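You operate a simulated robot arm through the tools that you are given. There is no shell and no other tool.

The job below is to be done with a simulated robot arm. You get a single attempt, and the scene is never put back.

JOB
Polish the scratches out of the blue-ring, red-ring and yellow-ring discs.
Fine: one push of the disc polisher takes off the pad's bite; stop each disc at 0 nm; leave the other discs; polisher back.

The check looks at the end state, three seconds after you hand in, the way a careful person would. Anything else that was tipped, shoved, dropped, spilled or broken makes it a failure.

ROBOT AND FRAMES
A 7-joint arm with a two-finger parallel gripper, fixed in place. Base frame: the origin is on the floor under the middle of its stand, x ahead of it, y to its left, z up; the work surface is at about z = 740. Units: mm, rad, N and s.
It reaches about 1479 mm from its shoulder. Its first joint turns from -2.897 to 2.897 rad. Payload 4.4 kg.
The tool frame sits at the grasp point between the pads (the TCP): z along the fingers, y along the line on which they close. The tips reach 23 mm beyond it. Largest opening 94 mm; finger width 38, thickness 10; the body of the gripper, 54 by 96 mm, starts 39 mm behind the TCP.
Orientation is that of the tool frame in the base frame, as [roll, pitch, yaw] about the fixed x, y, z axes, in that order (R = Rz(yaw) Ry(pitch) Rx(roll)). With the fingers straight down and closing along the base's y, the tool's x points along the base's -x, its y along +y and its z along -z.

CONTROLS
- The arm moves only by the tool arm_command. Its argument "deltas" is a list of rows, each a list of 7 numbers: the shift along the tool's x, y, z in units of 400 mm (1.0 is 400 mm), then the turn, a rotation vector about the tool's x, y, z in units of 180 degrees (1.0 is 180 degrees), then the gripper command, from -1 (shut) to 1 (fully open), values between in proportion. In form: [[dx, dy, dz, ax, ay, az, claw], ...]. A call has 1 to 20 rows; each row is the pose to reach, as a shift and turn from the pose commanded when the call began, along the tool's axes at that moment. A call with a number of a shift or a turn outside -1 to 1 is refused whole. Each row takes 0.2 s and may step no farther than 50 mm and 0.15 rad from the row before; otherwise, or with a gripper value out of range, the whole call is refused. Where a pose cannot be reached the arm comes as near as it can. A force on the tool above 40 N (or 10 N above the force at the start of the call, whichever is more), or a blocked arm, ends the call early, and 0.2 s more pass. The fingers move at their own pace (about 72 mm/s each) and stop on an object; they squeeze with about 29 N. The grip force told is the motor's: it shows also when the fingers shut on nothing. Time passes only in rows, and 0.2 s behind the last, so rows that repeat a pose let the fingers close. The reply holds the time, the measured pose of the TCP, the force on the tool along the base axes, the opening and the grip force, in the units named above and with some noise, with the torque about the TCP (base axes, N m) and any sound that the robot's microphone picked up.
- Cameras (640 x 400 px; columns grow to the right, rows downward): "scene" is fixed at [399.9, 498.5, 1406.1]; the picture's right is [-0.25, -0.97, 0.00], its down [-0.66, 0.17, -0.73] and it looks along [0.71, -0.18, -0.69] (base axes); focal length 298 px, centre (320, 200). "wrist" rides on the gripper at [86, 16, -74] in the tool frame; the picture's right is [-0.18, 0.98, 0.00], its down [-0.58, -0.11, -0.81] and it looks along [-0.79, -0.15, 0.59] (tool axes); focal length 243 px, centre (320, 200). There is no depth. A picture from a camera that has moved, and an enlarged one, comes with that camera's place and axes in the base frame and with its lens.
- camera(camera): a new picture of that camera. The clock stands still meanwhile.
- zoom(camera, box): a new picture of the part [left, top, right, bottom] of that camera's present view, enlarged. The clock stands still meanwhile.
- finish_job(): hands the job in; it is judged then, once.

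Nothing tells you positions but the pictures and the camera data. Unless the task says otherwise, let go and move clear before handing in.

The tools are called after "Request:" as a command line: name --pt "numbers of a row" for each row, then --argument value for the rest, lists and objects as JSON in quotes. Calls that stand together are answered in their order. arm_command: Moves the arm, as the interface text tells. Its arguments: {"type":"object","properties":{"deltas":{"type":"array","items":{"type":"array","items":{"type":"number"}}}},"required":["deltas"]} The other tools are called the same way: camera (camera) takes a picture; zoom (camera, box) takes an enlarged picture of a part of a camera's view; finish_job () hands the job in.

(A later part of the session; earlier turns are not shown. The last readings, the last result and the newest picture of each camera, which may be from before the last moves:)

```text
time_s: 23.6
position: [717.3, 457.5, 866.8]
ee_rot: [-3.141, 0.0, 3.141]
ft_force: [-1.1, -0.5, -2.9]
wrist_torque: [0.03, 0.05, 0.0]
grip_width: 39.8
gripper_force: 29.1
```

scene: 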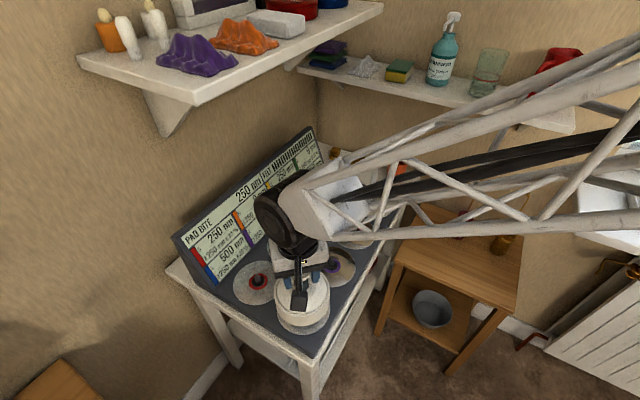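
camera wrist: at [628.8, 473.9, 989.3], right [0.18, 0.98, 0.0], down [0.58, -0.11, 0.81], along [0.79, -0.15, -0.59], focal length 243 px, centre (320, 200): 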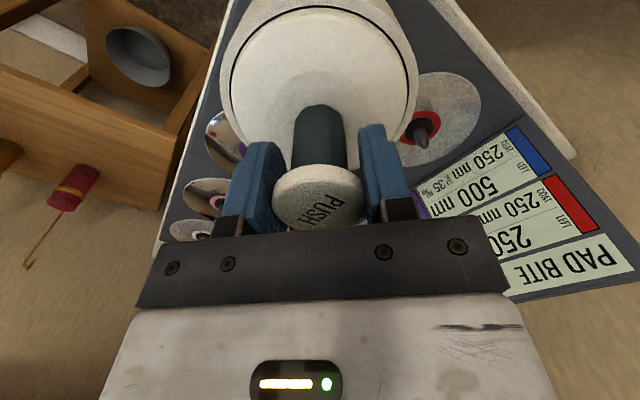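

Request:
arm_command --pt "0 0 0.0025 0 0 0 -1" --pt "0 0 0.005 0 0 0 -1" --pt "0 0 0.005 0 0 0 -1"

```text
time_s: 24.4
position: [717.2, 457.8, 866.2]
ee_rot: [3.14, 0.001, 3.14]
ft_force: [-0.7, -0.6, 1.5]
wrist_torque: [0.11, 0.29, -0.03]
grip_width: 40.0
gripper_force: 29.6
```

Now the vertical load has shifted onto the disc with little side force, so the polisher is seated. I'll open the fingers and rise clear.

Request:
arm_command --pt "0 0 0 0 0 0 -0.1" --pt "0 0 0 0 0 0 0.3" --pt "0 0 0 0 0 0 0.4" --pt "0 0 -0.05 0 0 0 0.4" --pt "0 0 -0.11 0 0 0 0.4" --pt "0 0 -0.16 0 0 0 0.4" --pt "0 0 -0.16 0 0 0 0.4"

Request:
camera --camera "wrist"

Request:
zoom --camera "scene" --box '[230, 220, 400, 370]'

Request:
zoom --camera "scene" --box '[165, 120, 345, 290]'

```text
time_s: 26.0
position: [718.6, 456.6, 930.4]
ee_rot: [-3.141, -0.001, 3.14]
ft_force: [-0.5, -0.5, 0.3]
wrist_torque: [0.01, -0.02, -0.02]
grip_width: 65.7
gripper_force: 0.1
```

```text
taken
camera wrist: at [630.5, 472.2, 1004.2], right [0.18, 0.98, 0.0], down [0.58, -0.11, 0.81], along [0.79, -0.15, -0.59], focal length 243 px, centre (320, 200)
```

wrist: 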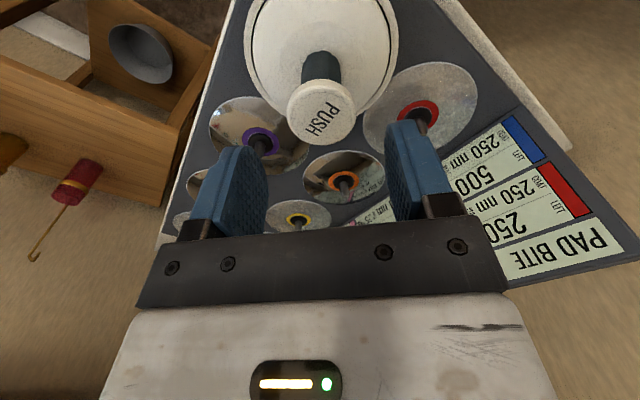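

```text
2.67 times, centred on (315, 295) of scene
camera zoom: at [399.9, 498.5, 1406.1], right [-0.25, -0.97, 0.0], down [-0.66, 0.17, -0.73], along [0.71, -0.18, -0.69], focal length 794 px, centre (333, -53)
```

zoom: 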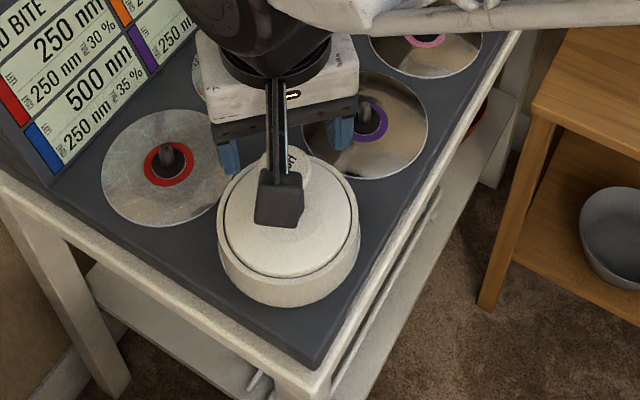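

```text
2.35 times, centred on (255, 205) of scene
camera zoom: at [399.9, 498.5, 1406.1], right [-0.25, -0.97, 0.0], down [-0.66, 0.17, -0.73], along [0.71, -0.18, -0.69], focal length 701 px, centre (473, 188)
```

zoom: 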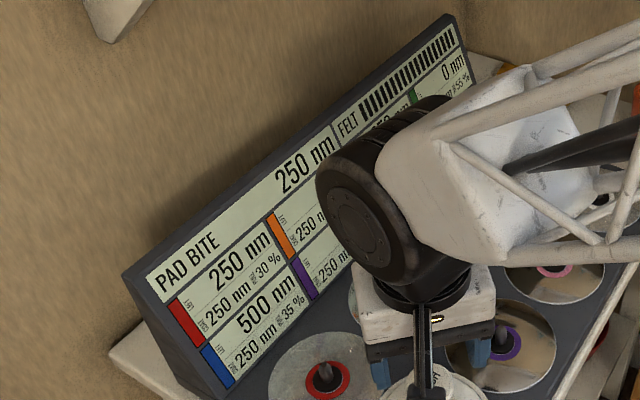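

The polisher is seated on blue with no accidental push; the panel still reads 500. I'll close the fingers above the cap and check that they are centred on it before pressing.

Request:
arm_command --pt "0 0 0 0 0 0 -0.2" --pt "0 0 0 0 0 0 -1" --pt "0 0 0 0 0 0 -1" --pt "0 0 0 0 0 0 -1"

Request:
zoom --camera "wrist" --box '[230, 40, 410, 220]'

Request:
zoom --camera "scene" --box '[260, 230, 350, 330]'

```text
time_s: 27.0
position: [718.0, 456.2, 929.8]
ee_rot: [3.14, 0.001, 3.142]
ft_force: [0.3, -0.1, -1.0]
wrist_torque: [0.02, 0.0, 0.0]
grip_width: 0.0
gripper_force: 29.0
```

```text
2.22 times, centred on (320, 130) of wrist
camera zoom: at [630.6, 472.2, 1003.9], right [0.18, 0.98, 0.0], down [0.58, -0.11, 0.81], along [0.79, -0.15, -0.59], focal length 539 px, centre (320, 356)
```

zoom: 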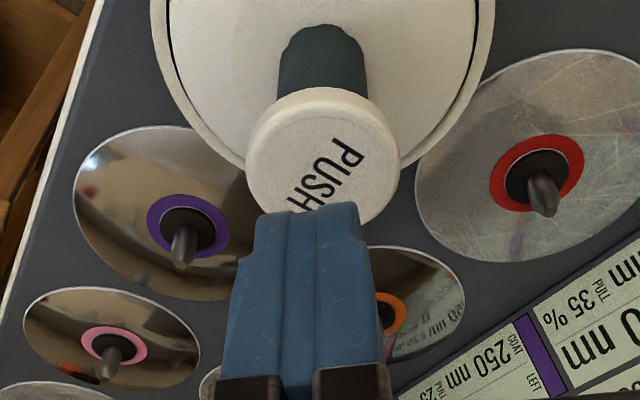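

```text
4.00 times, centred on (305, 280) of scene
camera zoom: at [399.9, 498.5, 1406.1], right [-0.25, -0.97, 0.0], down [-0.66, 0.17, -0.73], along [0.71, -0.18, -0.69], focal length 1191 px, centre (380, -120)
```

zoom: 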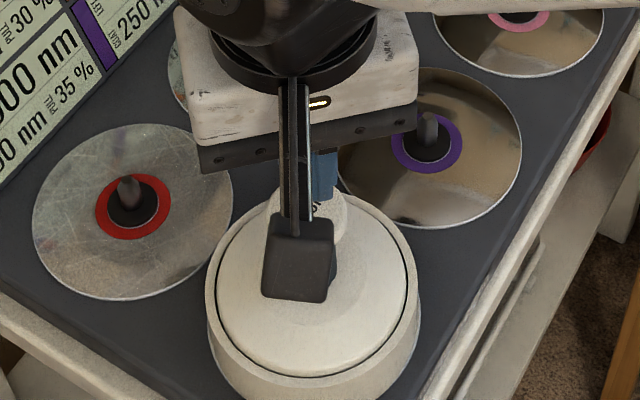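

The cap centre sits about 4 mm nearer me in x and 1 mm in +y from the fingers. I'll shift onto it and come down to just above contact.

Request:
arm_command --pt "0.01 0.0025 0.015 0 0 0 -1" --pt "0.01 0.0025 0.03 0 0 0 -1" --pt "0.01 0.0025 0.045 0 0 0 -1" --pt "0.01 0.0025 0.053 0 0 0 -1" --pt "0.01 0.0025 0.053 0 0 0 -1"

Request:
zoom --camera "wrist" --box '[230, 40, 410, 220]'

Request:
zoom --camera "scene" --box '[260, 230, 350, 330]'

```text
time_s: 28.2
position: [714.5, 459.6, 906.8]
ee_rot: [3.14, -0.002, -3.141]
ft_force: [0.3, 0.2, -1.0]
wrist_torque: [0.01, 0.04, -0.01]
grip_width: 0.1
gripper_force: 28.6
```

```text
2.22 times, centred on (320, 130) of wrist
camera zoom: at [626.5, 474.5, 982.1], right [0.18, 0.98, 0.0], down [0.58, -0.11, 0.81], along [0.79, -0.15, -0.59], focal length 539 px, centre (320, 356)
```

zoom: 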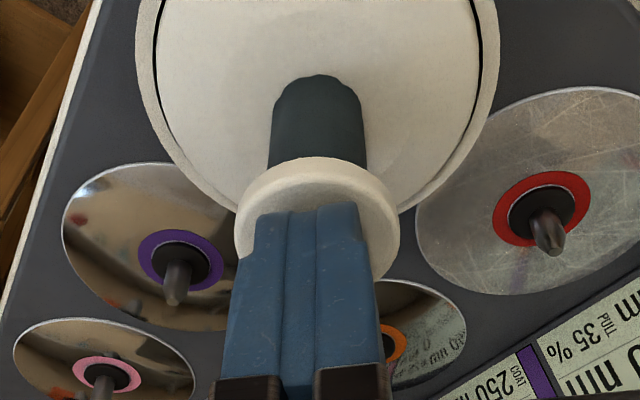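

```text
4.00 times, centred on (305, 280) of scene
camera zoom: at [399.9, 498.5, 1406.1], right [-0.25, -0.97, 0.0], down [-0.66, 0.17, -0.73], along [0.71, -0.18, -0.69], focal length 1191 px, centre (380, -120)
```

zoom: 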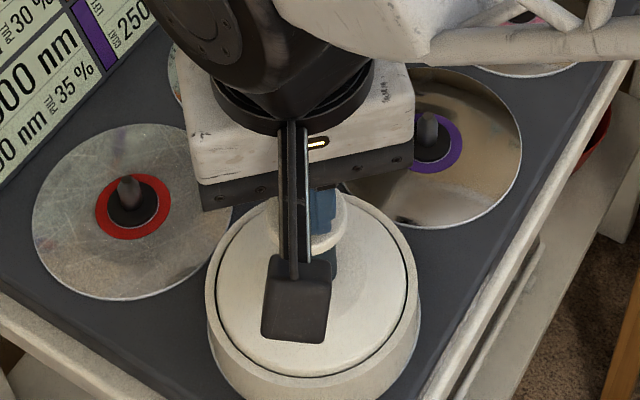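

The closed fingertips are centred over the cap. I'll press down in 1.5 mm steps; the force limit will stop the arm if it reaches the end of the stroke.

Request:
arm_command --pt "0 0 0.004 0 0 0 -1" --pt "0 0 0.008 0 0 0 -1" --pt "0 0 0.012 0 0 0 -1" --pt "0 0 0.016 0 0 0 -1" --pt "0 0 0.02 0 0 0 -1"

Request:
zoom --camera "scene" --box '[165, 120, 345, 290]'

Request:
zoom --camera "wrist" --box '[230, 40, 410, 220]'

```text
time_s: 29.4
position: [712.6, 458.3, 899.4]
ee_rot: [-3.141, 0.0, 3.141]
ft_force: [-2.3, -0.4, 3.4]
wrist_torque: [-0.01, 0.02, 0.0]
grip_width: 0.0
gripper_force: 28.8
```

```text
2.35 times, centred on (255, 205) of scene
camera zoom: at [399.9, 498.5, 1406.1], right [-0.25, -0.97, 0.0], down [-0.66, 0.17, -0.73], along [0.71, -0.18, -0.69], focal length 701 px, centre (473, 188)
```

zoom: 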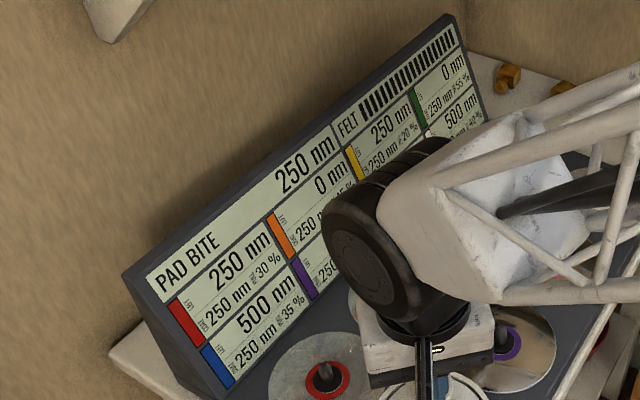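

```text
2.22 times, centred on (320, 130) of wrist
camera zoom: at [625.7, 473.7, 974.4], right [0.18, 0.98, 0.0], down [0.58, -0.11, 0.81], along [0.79, -0.15, -0.59], focal length 539 px, centre (320, 356)
```

zoom: 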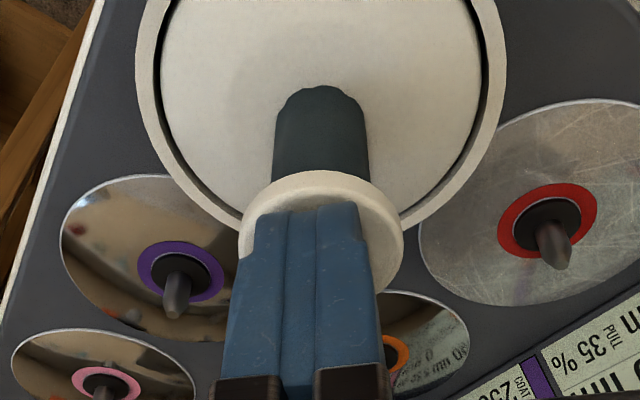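

The dome, stem and cap move down together inside the outer ring on a light spring, about 3.4 N so far, and nothing has been counted yet. I'll press further.

Request:
arm_command --pt "0 0 0.004 0 0 0 -1" --pt "0 0 0.008 0 0 0 -1" --pt "0 0 0.012 0 0 0 -1"

Request:
zoom --camera "scene" --box '[165, 120, 345, 290]'

```text
time_s: 30.2
position: [713.7, 458.0, 895.8]
ee_rot: [-3.141, -0.001, 3.141]
ft_force: [-1.8, -1.3, 6.1]
wrist_torque: [-0.02, 0.14, -0.03]
grip_width: 0.0
gripper_force: 28.7
```

```text
2.35 times, centred on (255, 205) of scene
camera zoom: at [399.9, 498.5, 1406.1], right [-0.25, -0.97, 0.0], down [-0.66, 0.17, -0.73], along [0.71, -0.18, -0.69], focal length 701 px, centre (473, 188)
```

zoom: 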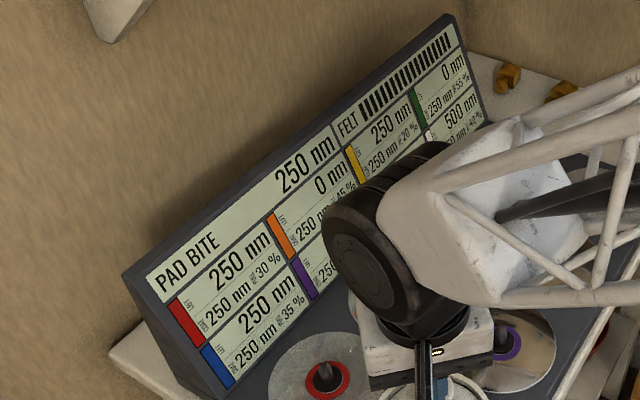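

Blue went from 500 to 250. I'll rise to release the button fully, then check every reading on the panel.

Request:
arm_command --pt "0 0 -0.01 0 0 0 -1" --pt "0 0 -0.025 0 0 0 -1" --pt "0 0 -0.04 0 0 0 -1" --pt "0 0 -0.06 0 0 0 -1" --pt "0 0 -0.06 0 0 0 -1"

Request:
zoom --camera "scene" --box '[175, 200, 265, 290]'

Request:
zoom --camera "scene" --box '[245, 120, 335, 210]'

Request:
camera --camera "wrist"

```text
time_s: 31.4
position: [714.4, 458.1, 919.3]
ee_rot: [3.14, -0.001, 3.14]
ft_force: [0.3, 0.2, 0.0]
wrist_torque: [0.02, -0.03, 0.0]
grip_width: 0.0
gripper_force: 28.9
```

```text
4.44 times, centred on (220, 245) of scene
camera zoom: at [399.9, 498.5, 1406.1], right [-0.25, -0.97, 0.0], down [-0.66, 0.17, -0.73], along [0.71, -0.18, -0.69], focal length 1324 px, centre (764, 0)
```

zoom: 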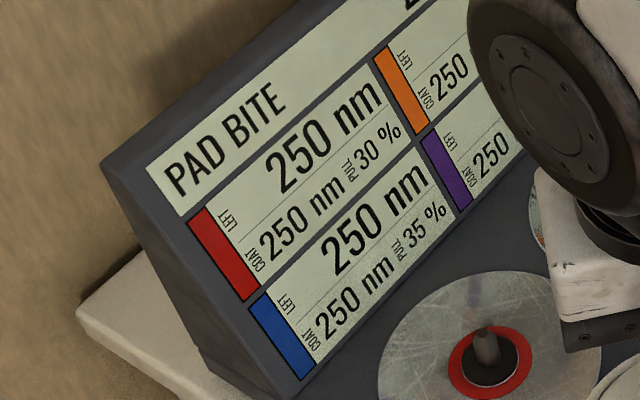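

```text
4.44 times, centred on (290, 165) of scene
camera zoom: at [399.9, 498.5, 1406.1], right [-0.25, -0.97, 0.0], down [-0.66, 0.17, -0.73], along [0.71, -0.18, -0.69], focal length 1324 px, centre (453, 356)
```

zoom: 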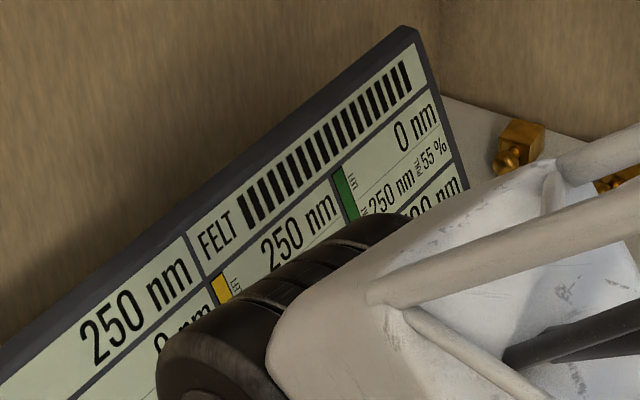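

```text
taken
camera wrist: at [626.2, 474.1, 993.6], right [0.18, 0.98, 0.0], down [0.58, -0.11, 0.81], along [0.79, -0.15, -0.59], focal length 243 px, centre (320, 200)
```

wrist: 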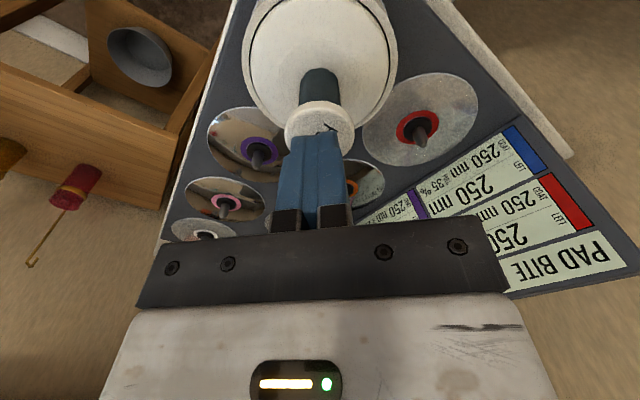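

One clean push: blue is at 250, red is unchanged, and the bite is still 250. The felt gauge dropped one bar. Now I'll give blue its second and last push, to the same depth.

Request:
arm_command --pt "0 0 0.015 0 0 0 -1" --pt "0 0 0.03 0 0 0 -1" --pt "0 0 0.04 0 0 0 -1" --pt "0 0 0.05 0 0 0 -1" --pt "0 0 0.06 0 0 0 -1" --pt "0 0 0.06 0 0 0 -1"

Request:
zoom --camera "scene" --box '[175, 200, 265, 290]'

```text
time_s: 32.8
position: [714.5, 459.1, 896.9]
ee_rot: [3.141, 0.0, 3.14]
ft_force: [-0.4, 2.8, 6.8]
wrist_torque: [0.06, 0.11, 0.01]
grip_width: 0.2
gripper_force: 29.6
```

```text
4.44 times, centred on (220, 245) of scene
camera zoom: at [399.9, 498.5, 1406.1], right [-0.25, -0.97, 0.0], down [-0.66, 0.17, -0.73], along [0.71, -0.18, -0.69], focal length 1324 px, centre (764, 0)
```

zoom: 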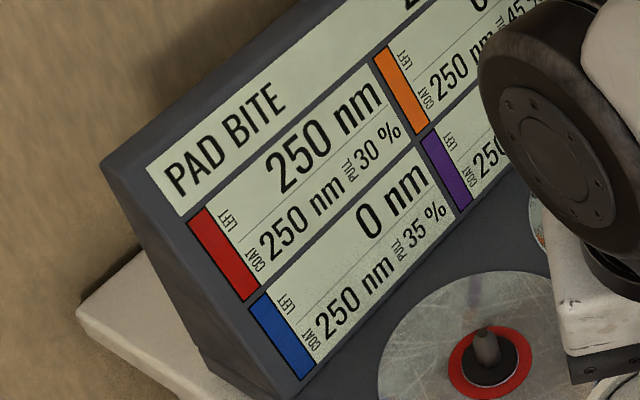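

Blue now reads 0 nm with its coat still at 250. I'll release the button, open the fingers and go down to re-grip the cap, without pushing on it.

Request:
arm_command --pt "0 0 -0.01 0 0 0 -1" --pt "0 0 -0.03 0 0 0 -1" --pt "0 0 -0.05 0 0 0 -1" --pt "0 0 -0.07 0 0 0 -1" --pt "0 0 -0.085 0 0 0 0" --pt "0 0 -0.085 0 0 0 0.4" --pt "0 0 -0.085 0 0 0 0.4"

Request:
zoom --camera "wrist" --box '[230, 30, 410, 210]'

Request:
zoom --camera "scene" --box '[165, 120, 345, 290]'

```text
time_s: 34.4
position: [712.8, 459.2, 930.1]
ee_rot: [-3.141, 0.0, 3.141]
ft_force: [0.4, 0.0, 1.6]
wrist_torque: [-0.04, 0.01, 0.0]
grip_width: 65.9
gripper_force: 0.1
```

```text
2.22 times, centred on (320, 120) of wrist
camera zoom: at [626.0, 474.3, 1004.4], right [0.18, 0.98, 0.0], down [0.58, -0.11, 0.81], along [0.79, -0.15, -0.59], focal length 539 px, centre (320, 378)
```

zoom: 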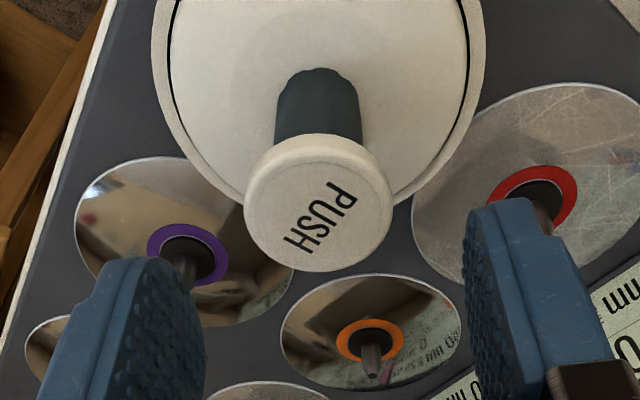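

```text
2.35 times, centred on (255, 205) of scene
camera zoom: at [399.9, 498.5, 1406.1], right [-0.25, -0.97, 0.0], down [-0.66, 0.17, -0.73], along [0.71, -0.18, -0.69], focal length 701 px, centre (473, 188)
```

zoom: 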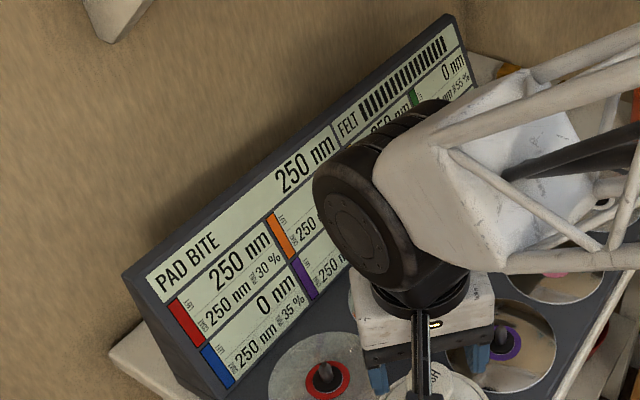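

All other readings look unchanged and blue holds at 0. I'll go down with a slight centring correction, re-grip the cap, and lift slowly to test for suction.

Request:
arm_command --pt "-0.0043 -0.0022 0.03 0 0 0 0.4" --pt "-0.0043 -0.0022 0.07 0 0 0 0.4" --pt "-0.0043 -0.0022 0.11 0 0 0 0.4" --pt "-0.0043 -0.0022 0.14 0 0 0 0.4" --pt "-0.0043 -0.0022 0.158 0 0 0 0.4" --pt "-0.0043 -0.0022 0.158 0 0 0 0.4" --pt "-0.0043 -0.0022 0.158 0 0 0 0" --pt "-0.0043 -0.0022 0.158 0 0 0 -0.5" --pt "-0.0043 -0.0022 0.158 0 0 0 -1" --pt "-0.0043 -0.0022 0.158 0 0 0 -1"

Request:
zoom --camera "wrist" --box '[200, 60, 440, 260]'

Request:
zoom --camera "scene" --box '[165, 120, 345, 290]'

```text
time_s: 36.6
position: [716.3, 458.8, 867.4]
ee_rot: [3.141, 0.0, -3.14]
ft_force: [0.1, -1.0, 0.1]
wrist_torque: [0.08, 0.01, -0.01]
grip_width: 39.7
gripper_force: 29.2
```

```text
2.00 times, centred on (320, 160) of wrist
camera zoom: at [628.6, 474.2, 941.3], right [0.18, 0.98, 0.0], down [0.58, -0.11, 0.81], along [0.79, -0.15, -0.59], focal length 485 px, centre (320, 280)
```

zoom: 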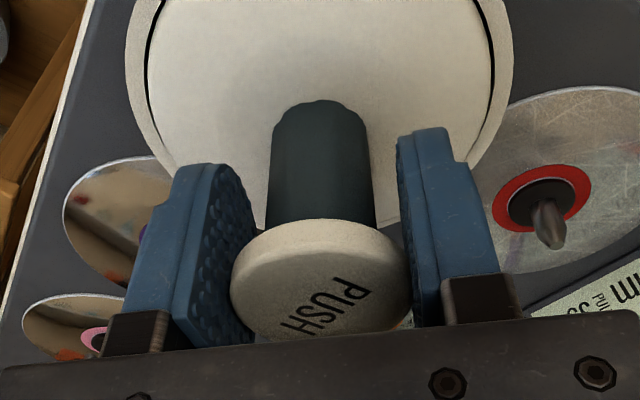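

```text
2.35 times, centred on (255, 205) of scene
camera zoom: at [399.9, 498.5, 1406.1], right [-0.25, -0.97, 0.0], down [-0.66, 0.17, -0.73], along [0.71, -0.18, -0.69], focal length 701 px, centre (473, 188)
```

zoom: 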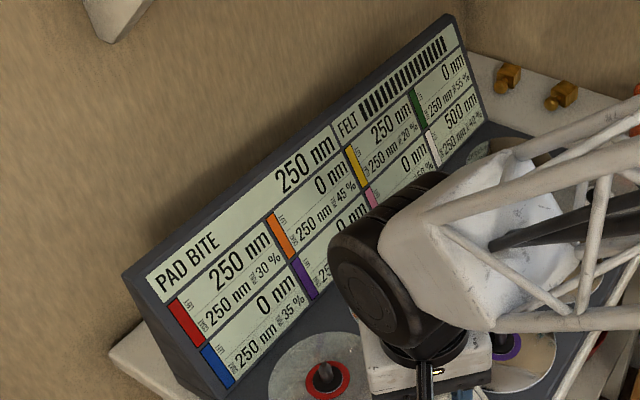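

The grip is at 39.7 mm again and the panel is unchanged. I'll lift slowly now.

Request:
arm_command --pt "0 0 -0.005 0 0 0 -1" --pt "0 0 -0.0125 0 0 0 -1" --pt "0 0 -0.0125 0 0 0 -1"

Request:
zoom --camera "scene" --box '[260, 240, 360, 350]'

Request:
zoom --camera "wrist" --box '[200, 0, 440, 200]'

```text
time_s: 37.4
position: [715.8, 458.0, 871.9]
ee_rot: [-3.141, -0.001, -3.141]
ft_force: [-0.1, 0.2, -2.3]
wrist_torque: [-0.01, 0.02, -0.01]
grip_width: 39.9
gripper_force: 29.1
```

```text
3.64 times, centred on (310, 295) of scene
camera zoom: at [399.9, 498.5, 1406.1], right [-0.25, -0.97, 0.0], down [-0.66, 0.17, -0.73], along [0.71, -0.18, -0.69], focal length 1083 px, centre (356, -146)
```

zoom: 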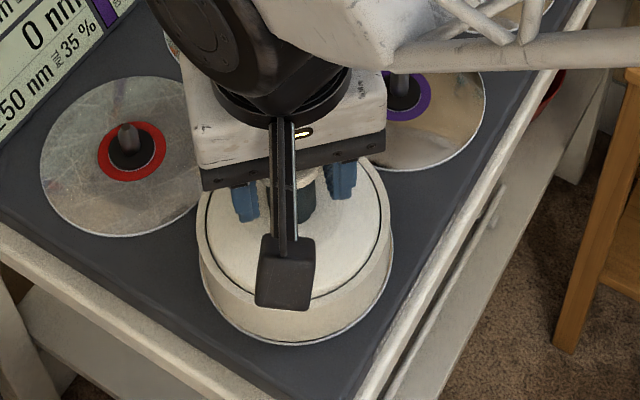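

```text
2.00 times, centred on (320, 100) of wrist
camera zoom: at [628.2, 473.8, 945.9], right [0.18, 0.98, 0.0], down [0.58, -0.11, 0.81], along [0.79, -0.15, -0.59], focal length 485 px, centre (320, 400)
```

zoom: 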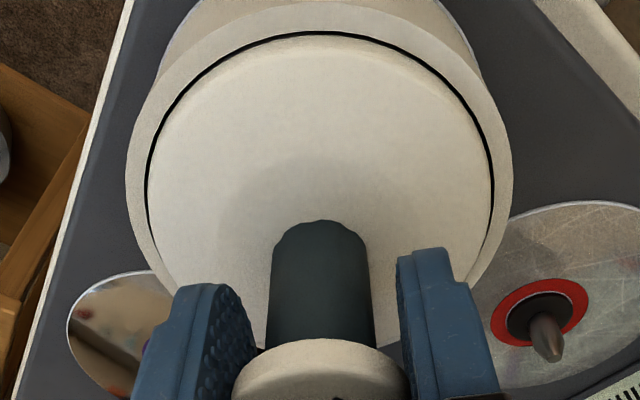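

No suction; only the weight shows. I'll lift clear of the spindle and measure the red disc from here before crossing over.

Request:
arm_command --pt "0 0 -0.025 0 0 0 -1" --pt "0 0 -0.055 0 0 0 -1" --pt "0 0 -0.09 0 0 0 -1" --pt "0 0 -0.12 0 0 0 -1" --pt "0 0 -0.12 0 0 0 -1"

Request:
zoom --camera "wrist" --box '[380, 40, 540, 200]'

Request:
zoom --camera "scene" --box '[230, 220, 400, 370]'

```text
time_s: 38.6
position: [715.4, 459.2, 919.6]
ee_rot: [-3.14, 0.001, 3.141]
ft_force: [-0.9, 0.0, -3.2]
wrist_torque: [-0.04, 0.0, 0.08]
grip_width: 40.0
gripper_force: 29.0
```

```text
2.50 times, centred on (460, 120) of wrist
camera zoom: at [628.1, 473.9, 993.5], right [0.18, 0.98, 0.0], down [0.58, -0.11, 0.81], along [0.79, -0.15, -0.59], focal length 606 px, centre (-30, 400)
```

zoom: 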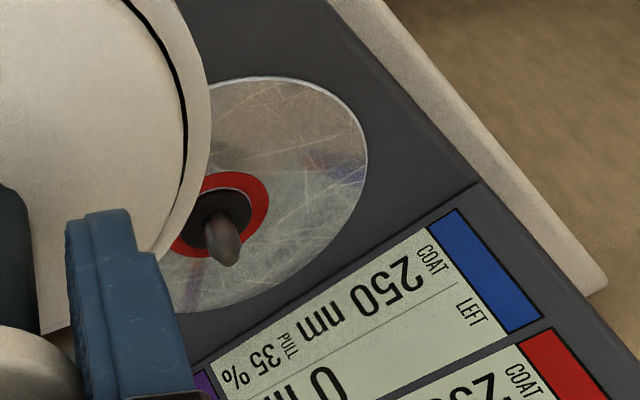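

```text
2.67 times, centred on (315, 295) of scene
camera zoom: at [399.9, 498.5, 1406.1], right [-0.25, -0.97, 0.0], down [-0.66, 0.17, -0.73], along [0.71, -0.18, -0.69], focal length 794 px, centre (333, -53)
```

zoom: 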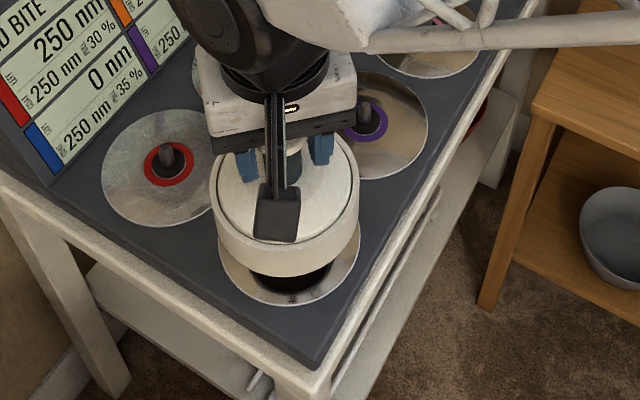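

Blue is now mirror-clean. I'll shift to a spot where the red spindle is steeply visible beside the polisher.

Request:
arm_command --pt "-0.03 -0.008 0 0 0 0 -1" --pt "-0.085 -0.023 0 0 0 0 -1" --pt "-0.14 -0.037 0 0 0 0 -1" --pt "-0.168 -0.0446 0 0 0 0 -1" --pt "-0.168 -0.0446 0 0 0 0 -1"

Request:
zoom --camera "wrist" --box '[390, 0, 550, 100]'

Request:
camera --camera "wrist"

Request:
camera --camera "scene"

```text
time_s: 39.8
position: [782.5, 438.8, 918.2]
ee_rot: [-3.14, 0.0, -3.141]
ft_force: [-0.2, -0.4, -2.0]
wrist_torque: [0.04, -0.03, 0.02]
grip_width: 39.6
gripper_force: 29.2
```

```text
4.00 times, centred on (470, 50) of wrist
camera zoom: at [695.1, 455.2, 992.5], right [0.18, 0.98, 0.0], down [0.58, -0.11, 0.81], along [0.79, -0.15, -0.59], focal length 970 px, centre (-280, 800)
```

zoom: 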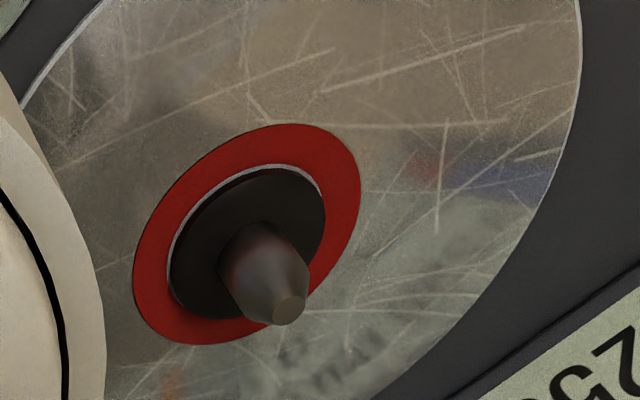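

```text
taken
camera wrist: at [695.1, 455.2, 992.5], right [0.18, 0.98, 0.0], down [0.58, -0.11, 0.81], along [0.79, -0.15, -0.59], focal length 243 px, centre (320, 200)
```

wrist: 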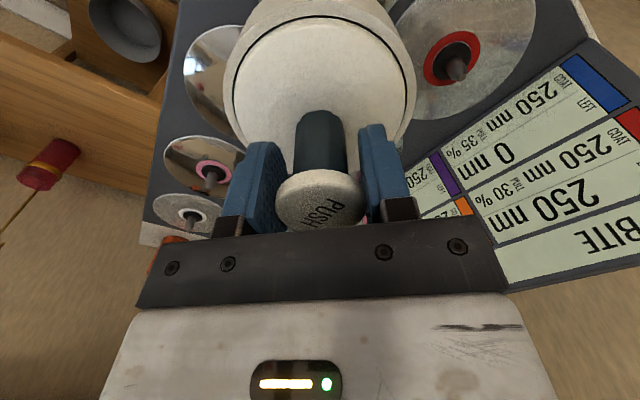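

```text
taken
```

scene: 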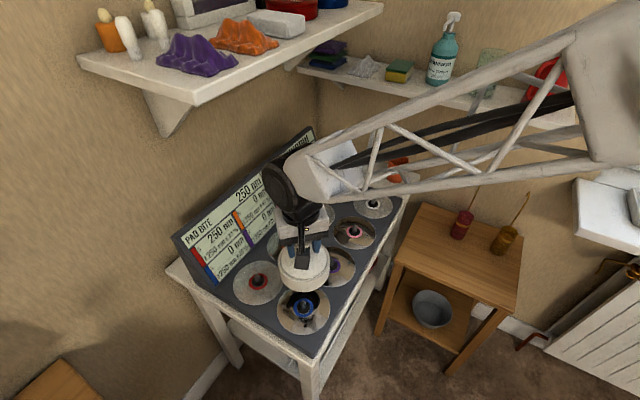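

Red measures about 92 mm in x and 92 mm in y from blue. Taking the blue seat as reference, the hand target for red is about (808, 549.5). I'll move to hover above it.

Request:
arm_command --pt "-0.01 0.045 0 0 0 0 -1" --pt "-0.026 0.115 0 0 0 0 -1" --pt "-0.043 0.19 0 0 0 0 -1" --pt "-0.056 0.247 0 0 0 0 -1" --pt "-0.062 0.2739 0 0 0 0 -1" --pt "-0.062 0.2739 0 0 0 0 -1"

Request:
camera --camera "scene"

Request:
zoom --camera "scene" --box '[180, 190, 350, 340]'

Request:
camera --camera "wrist"

```text
time_s: 41.2
position: [807.8, 549.7, 918.6]
ee_rot: [3.141, 0.0, 3.141]
ft_force: [-0.4, -1.0, -2.7]
wrist_torque: [-0.02, -0.01, -0.01]
grip_width: 39.8
gripper_force: 29.0
```

```text
taken
```

scene: 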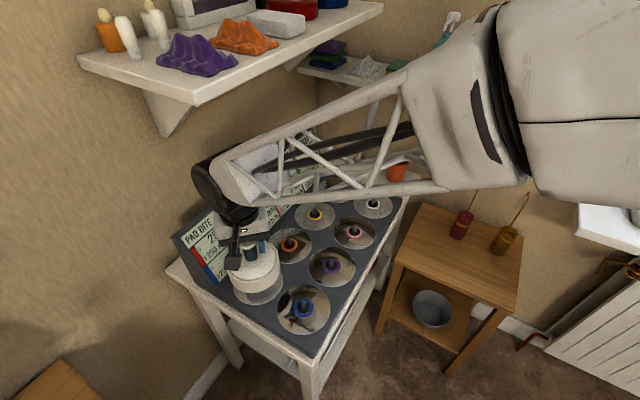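

```text
2.67 times, centred on (265, 265) of scene
camera zoom: at [399.9, 498.5, 1406.1], right [-0.25, -0.97, 0.0], down [-0.66, 0.17, -0.73], along [0.71, -0.18, -0.69], focal length 794 px, centre (467, 27)
```

zoom: 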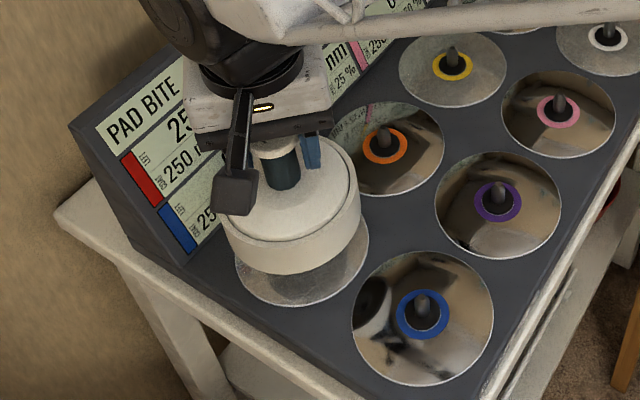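

```text
taken
camera wrist: at [720.5, 564.8, 993.2], right [0.18, 0.98, 0.0], down [0.58, -0.11, 0.81], along [0.79, -0.15, -0.59], focal length 243 px, centre (320, 200)
```

wrist: 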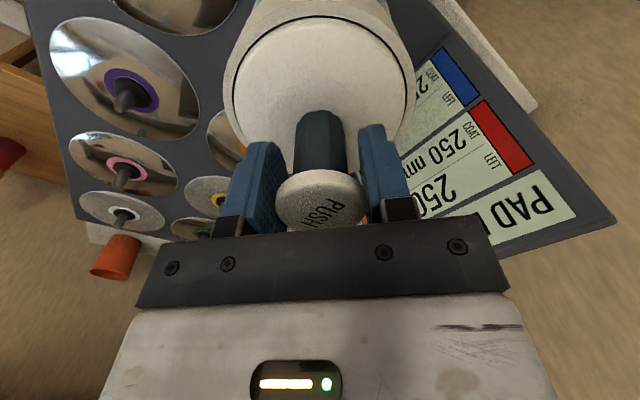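

The polisher is over red with clearance to the panel and the shelf. I'll lower it in stages, watching the force.

Request:
arm_command --pt "0 0 0.015 0 0 0 -1" --pt "0 0 0.03 0 0 0 -1" --pt "0 0 0.045 0 0 0 -1" --pt "0 0 0.06 0 0 0 -1" --pt "0 0 0.075 0 0 0 -1" --pt "0 0 0.09 0 0 0 -1" --pt "0 0 0.09 0 0 0 -1"

Request:
zoom --camera "scene" --box '[210, 220, 310, 320]'

```text
time_s: 42.8
position: [808.0, 549.6, 883.7]
ee_rot: [3.141, 0.001, 3.14]
ft_force: [-0.1, 0.0, -2.6]
wrist_torque: [0.0, 0.02, 0.02]
grip_width: 39.8
gripper_force: 29.1
```

```text
4.00 times, centred on (260, 270) of scene
camera zoom: at [399.9, 498.5, 1406.1], right [-0.25, -0.97, 0.0], down [-0.66, 0.17, -0.73], along [0.71, -0.18, -0.69], focal length 1191 px, centre (560, -80)
```

zoom: 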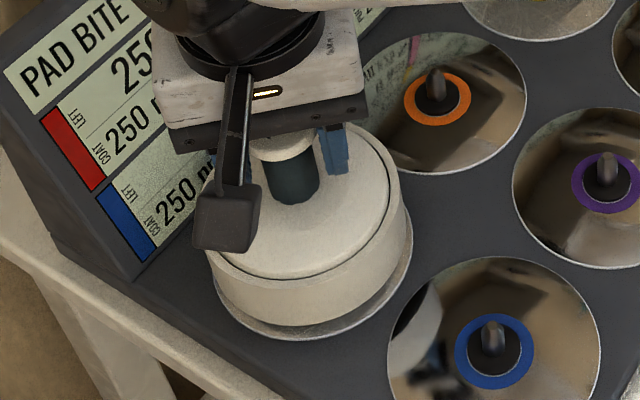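

Request:
arm_command --pt "0 0 0.008 0 0 0 -1" --pt "0 0 0.016 0 0 0 -1" --pt "0 0 0.024 0 0 0 -1" --pt "0 0 0.032 0 0 0 -1" --pt "0 0 0.032 0 0 0 -1"

```text
time_s: 44.0
position: [806.9, 549.5, 869.3]
ee_rot: [-3.14, -0.001, -3.141]
ft_force: [-0.2, 0.0, -2.7]
wrist_torque: [0.0, 0.04, 0.0]
grip_width: 39.5
gripper_force: 29.5
```

The spindle is going in with no side force. Now the final couple of millimetres, one at a time.

Request:
arm_command --pt "0 0 0.0025 0 0 0 -1" --pt "0 0 0.005 0 0 0 -1" --pt "0 0 0.0075 0 0 0 -1" --pt "0 0 0.0075 0 0 0 -1"

```text
time_s: 45.0
position: [808.2, 549.4, 868.2]
ee_rot: [-3.14, 0.001, 3.142]
ft_force: [-0.2, 0.3, -1.5]
wrist_torque: [0.13, 0.0, -0.01]
grip_width: 39.8
gripper_force: 28.9
```

Request:
arm_command --pt "0 0 0.0015 0 0 0 -1" --pt "0 0 0.0025 0 0 0 -1" --pt "0 0 0.0025 0 0 0 -1"

Request:
zoom --camera "scene" --box '[210, 220, 310, 320]'

```text
time_s: 45.8
position: [808.3, 549.7, 867.1]
ee_rot: [3.139, 0.0, 3.142]
ft_force: [0.3, -0.5, 1.7]
wrist_torque: [0.21, 0.01, -0.03]
grip_width: 39.7
gripper_force: 28.8
```

```text
4.00 times, centred on (260, 270) of scene
camera zoom: at [399.9, 498.5, 1406.1], right [-0.25, -0.97, 0.0], down [-0.66, 0.17, -0.73], along [0.71, -0.18, -0.69], focal length 1191 px, centre (560, -80)
```

zoom: 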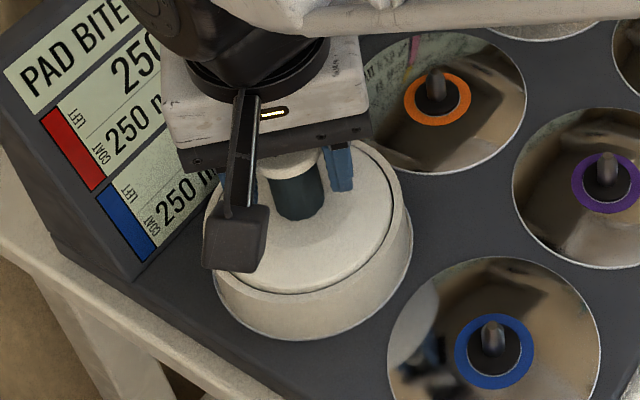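

Seated on red with light contact. I'll release, rise, and close the fingers above the cap.

Request:
arm_command --pt "0 0 0 0 0 0 -0.1" --pt "0 0 0 0 0 0 0.3" --pt "0 0 0 0 0 0 0.4" --pt "0 0 -0.05 0 0 0 0.4" --pt "0 0 -0.11 0 0 0 0.4" --pt "0 0 -0.16 0 0 0 0.4" --pt "0 0 -0.16 0 0 0 0.4"

Request:
zoom --camera "wrist" --box '[230, 30, 410, 210]'

Request:
zoom --camera "scene" --box '[165, 190, 320, 330]'

Request:
zoom --camera "wrist" --box '[400, 40, 640, 280]'

```text
time_s: 47.4
position: [808.6, 548.8, 931.6]
ee_rot: [3.141, -0.001, -3.141]
ft_force: [1.1, -0.3, 0.2]
wrist_torque: [-0.01, -0.01, -0.03]
grip_width: 65.6
gripper_force: 0.0
```

```text
2.22 times, centred on (320, 120) of wrist
camera zoom: at [720.8, 565.4, 1005.9], right [0.18, 0.98, 0.0], down [0.58, -0.11, 0.81], along [0.79, -0.15, -0.59], focal length 539 px, centre (320, 378)
```

zoom: 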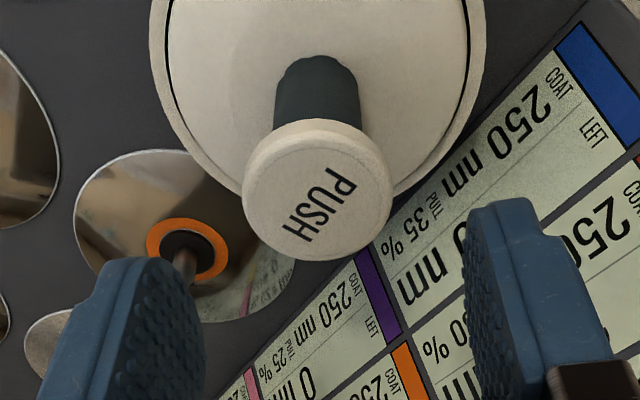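

```text
2.86 times, centred on (242, 260) of scene
camera zoom: at [399.9, 498.5, 1406.1], right [-0.25, -0.97, 0.0], down [-0.66, 0.17, -0.73], along [0.71, -0.18, -0.69], focal length 851 px, centre (541, 29)
```

zoom: 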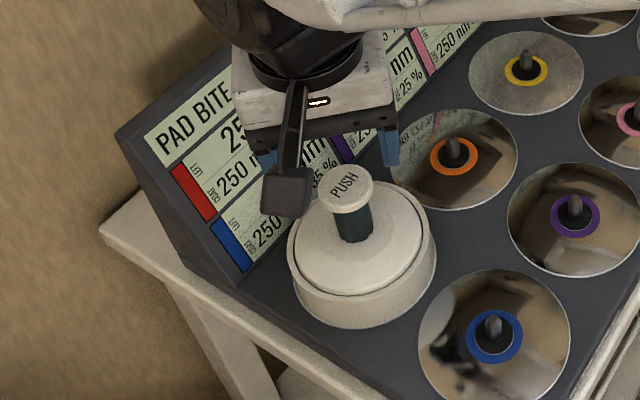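

```text
1.67 times, centred on (520, 160) of wrist
camera zoom: at [720.8, 565.4, 1005.9], right [0.18, 0.98, 0.0], down [0.58, -0.11, 0.81], along [0.79, -0.15, -0.59], focal length 404 px, centre (-13, 267)
```

zoom: 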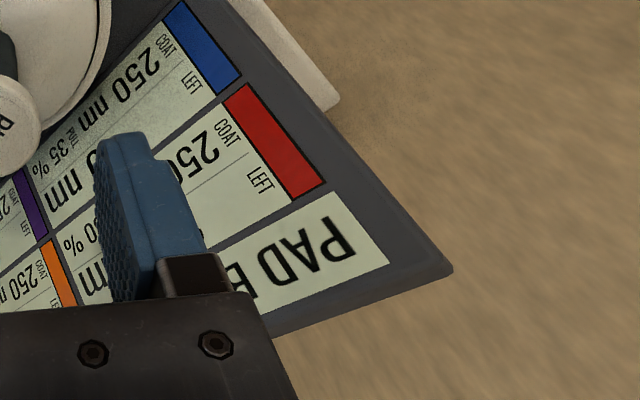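

The cap is nicely exposed above red. I'll shift 2 mm forward, close the fingers, and come down to just above the cap.

Request:
arm_command --pt "-0.005 -0.0005 0 0 0 0 0" --pt "-0.005 -0.0005 0 0 0 0 -1" --pt "-0.005 -0.0005 0 0 0 0 -1" --pt "-0.005 -0.0005 0 0 0 0 -1" --pt "-0.005 -0.0005 0.02 0 0 0 -1" --pt "-0.005 -0.0005 0.04 0 0 0 -1" --pt "-0.005 -0.0005 0.055 0 0 0 -1" --pt "-0.005 -0.0005 0.055 0 0 0 -1"

Request:
zoom --camera "wrist" --box '[230, 40, 410, 220]'

Request:
zoom --camera "scene" --box '[165, 190, 320, 330]'

```text
time_s: 49.2
position: [809.0, 549.3, 908.2]
ee_rot: [3.142, 0.0, 3.14]
ft_force: [0.5, -0.6, 0.2]
wrist_torque: [-0.01, 0.02, 0.0]
grip_width: 0.0
gripper_force: 29.1
```

```text
2.22 times, centred on (320, 130) of wrist
camera zoom: at [722.1, 565.6, 982.7], right [0.18, 0.98, 0.0], down [0.58, -0.11, 0.81], along [0.79, -0.15, -0.59], focal length 539 px, centre (320, 356)
```

zoom: 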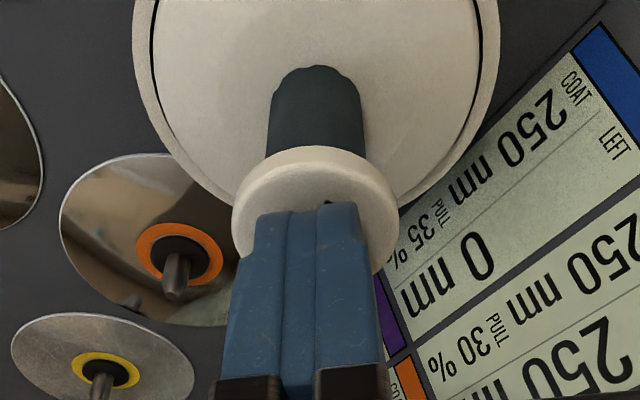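

```text
2.86 times, centred on (242, 260) of scene
camera zoom: at [399.9, 498.5, 1406.1], right [-0.25, -0.97, 0.0], down [-0.66, 0.17, -0.73], along [0.71, -0.18, -0.69], focal length 851 px, centre (541, 29)
```

zoom: 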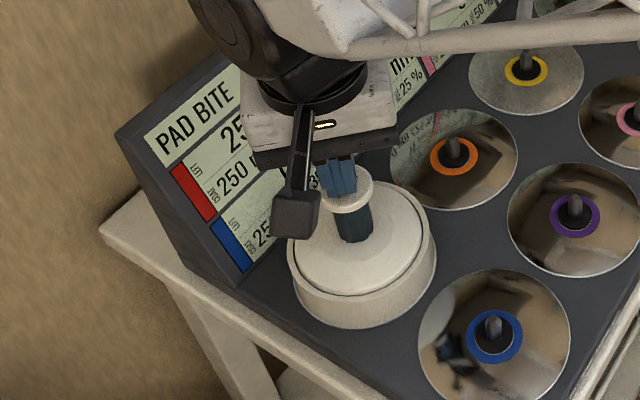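

The panel now reads 0 for blue and 250 for red. I'll make the single push on red, to the same depth that counted on blue.

Request:
arm_command --pt "0 0 0.008 0 0 0 -1" --pt "0 0 0.016 0 0 0 -1" --pt "0 0 0.024 0 0 0 -1" --pt "0 0 0.0325 0 0 0 -1" --pt "0 0 0.0325 0 0 0 -1"

Request:
zoom --camera "wrist" --box '[360, 40, 600, 240]'

Request:
zoom --camera "scene" --box '[165, 120, 345, 290]'

```text
time_s: 50.4
position: [809.3, 549.6, 896.6]
ee_rot: [3.14, -0.001, 3.141]
ft_force: [-1.5, -0.1, 6.0]
wrist_torque: [0.0, 0.16, -0.02]
grip_width: 0.0
gripper_force: 29.2
```

```text
2.00 times, centred on (480, 140) of wrist
camera zoom: at [722.2, 565.0, 970.2], right [0.18, 0.98, 0.0], down [0.58, -0.11, 0.81], along [0.79, -0.15, -0.59], focal length 485 px, centre (0, 320)
```

zoom: 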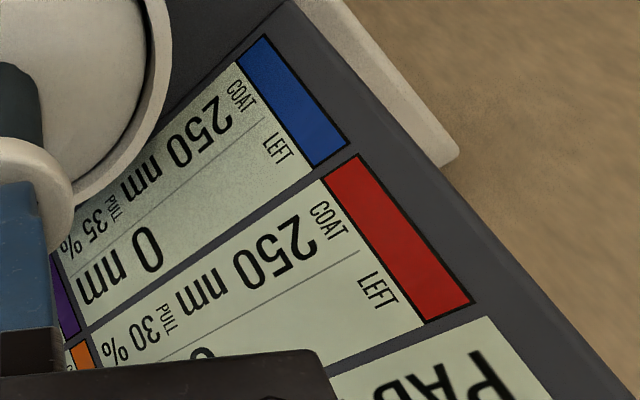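

```text
2.35 times, centred on (255, 205) of scene
camera zoom: at [399.9, 498.5, 1406.1], right [-0.25, -0.97, 0.0], down [-0.66, 0.17, -0.73], along [0.71, -0.18, -0.69], focal length 701 px, centre (473, 188)
```

zoom: 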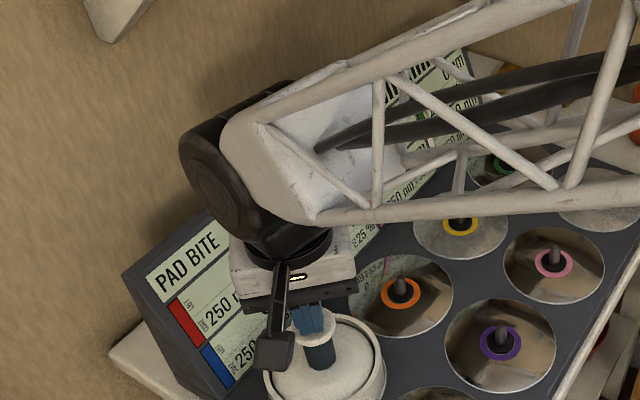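

Red's value has dropped to a single digit, and its coat still reads 250. I'll release the button, open the fingers and confirm.

Request:
arm_command --pt "0 0 -0.01 0 0 0 -1" --pt "0 0 -0.03 0 0 0 -1" --pt "0 0 -0.05 0 0 0 -1" --pt "0 0 -0.07 0 0 0 -1" --pt "0 0 -0.0875 0 0 0 0" --pt "0 0 -0.0875 0 0 0 0.4" --pt "0 0 -0.0875 0 0 0 0.4"

Request:
zoom --camera "wrist" --box '[230, 30, 410, 210]'

Request:
camera --camera "wrist"

Request:
zoom --camera "scene" --box '[165, 190, 320, 330]'

```text
time_s: 52.0
position: [809.9, 549.3, 931.1]
ee_rot: [3.141, 0.0, -3.14]
ft_force: [0.6, -0.2, -0.4]
wrist_torque: [0.01, -0.01, 0.01]
grip_width: 66.0
gripper_force: 0.0
```

```text
2.22 times, centred on (320, 120) of wrist
camera zoom: at [722.3, 564.8, 1004.8], right [0.18, 0.98, 0.0], down [0.58, -0.11, 0.81], along [0.79, -0.15, -0.59], focal length 539 px, centre (320, 378)
```

zoom: 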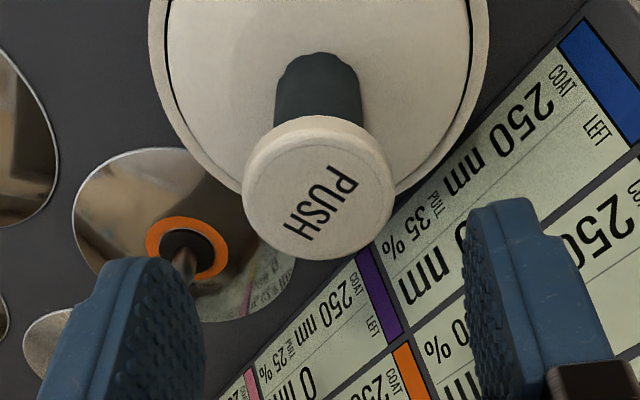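

```text
taken
camera wrist: at [722.3, 564.8, 1004.8], right [0.18, 0.98, 0.0], down [0.58, -0.11, 0.81], along [0.79, -0.15, -0.59], focal length 243 px, centre (320, 200)
```

wrist: 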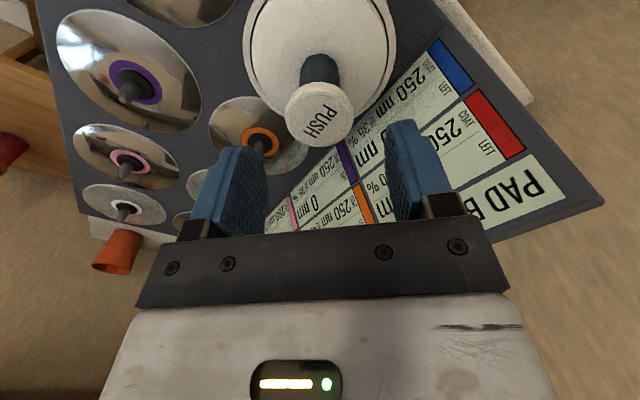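

```text
2.86 times, centred on (242, 260) of scene
camera zoom: at [399.9, 498.5, 1406.1], right [-0.25, -0.97, 0.0], down [-0.66, 0.17, -0.73], along [0.71, -0.18, -0.69], focal length 851 px, centre (541, 29)
```

zoom: 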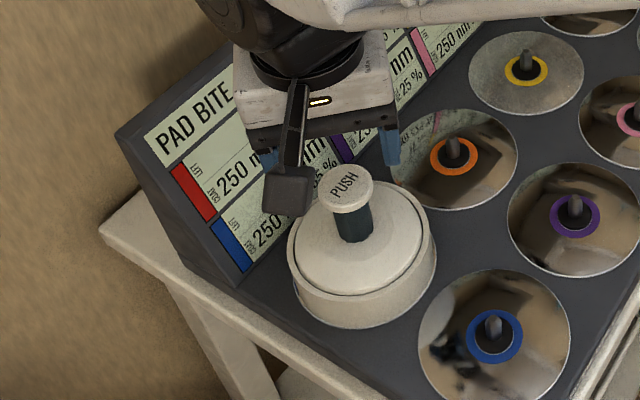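

Red reads 0 and the polisher stands upright. I'll re-grip the cap and lift slowly.

Request:
arm_command --pt "0 0 0.03 0 0 0 0.4" --pt "0 0 0.07 0 0 0 0.4" --pt "0 0 0.11 0 0 0 0.4" --pt "0 0 0.14 0 0 0 0.4" --pt "0 0 0.16 0 0 0 0.4" --pt "0 0 0.16 0 0 0 0.4" --pt "0 0 0.16 0 0 0 0" --pt "0 0 0.16 0 0 0 -0.5" --pt "0 0 0.16 0 0 0 -1" --pt "0 0 0.16 0 0 0 -1"

Request:
zoom --camera "wrist" --box '[200, 60, 440, 260]'

```text
time_s: 54.2
position: [810.2, 549.3, 866.5]
ee_rot: [3.141, 0.0, -3.142]
ft_force: [0.2, -1.5, 1.0]
wrist_torque: [0.04, -0.01, -0.02]
grip_width: 40.1
gripper_force: 29.3
```

```text
2.00 times, centred on (320, 160) of wrist
camera zoom: at [722.2, 565.2, 941.4], right [0.18, 0.98, 0.0], down [0.58, -0.11, 0.81], along [0.79, -0.15, -0.59], focal length 485 px, centre (320, 280)
```

zoom: 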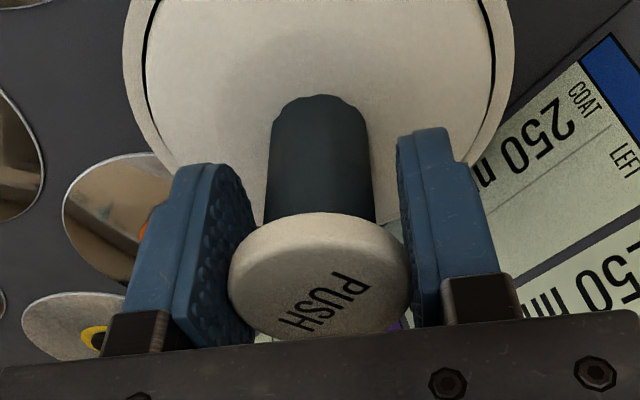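

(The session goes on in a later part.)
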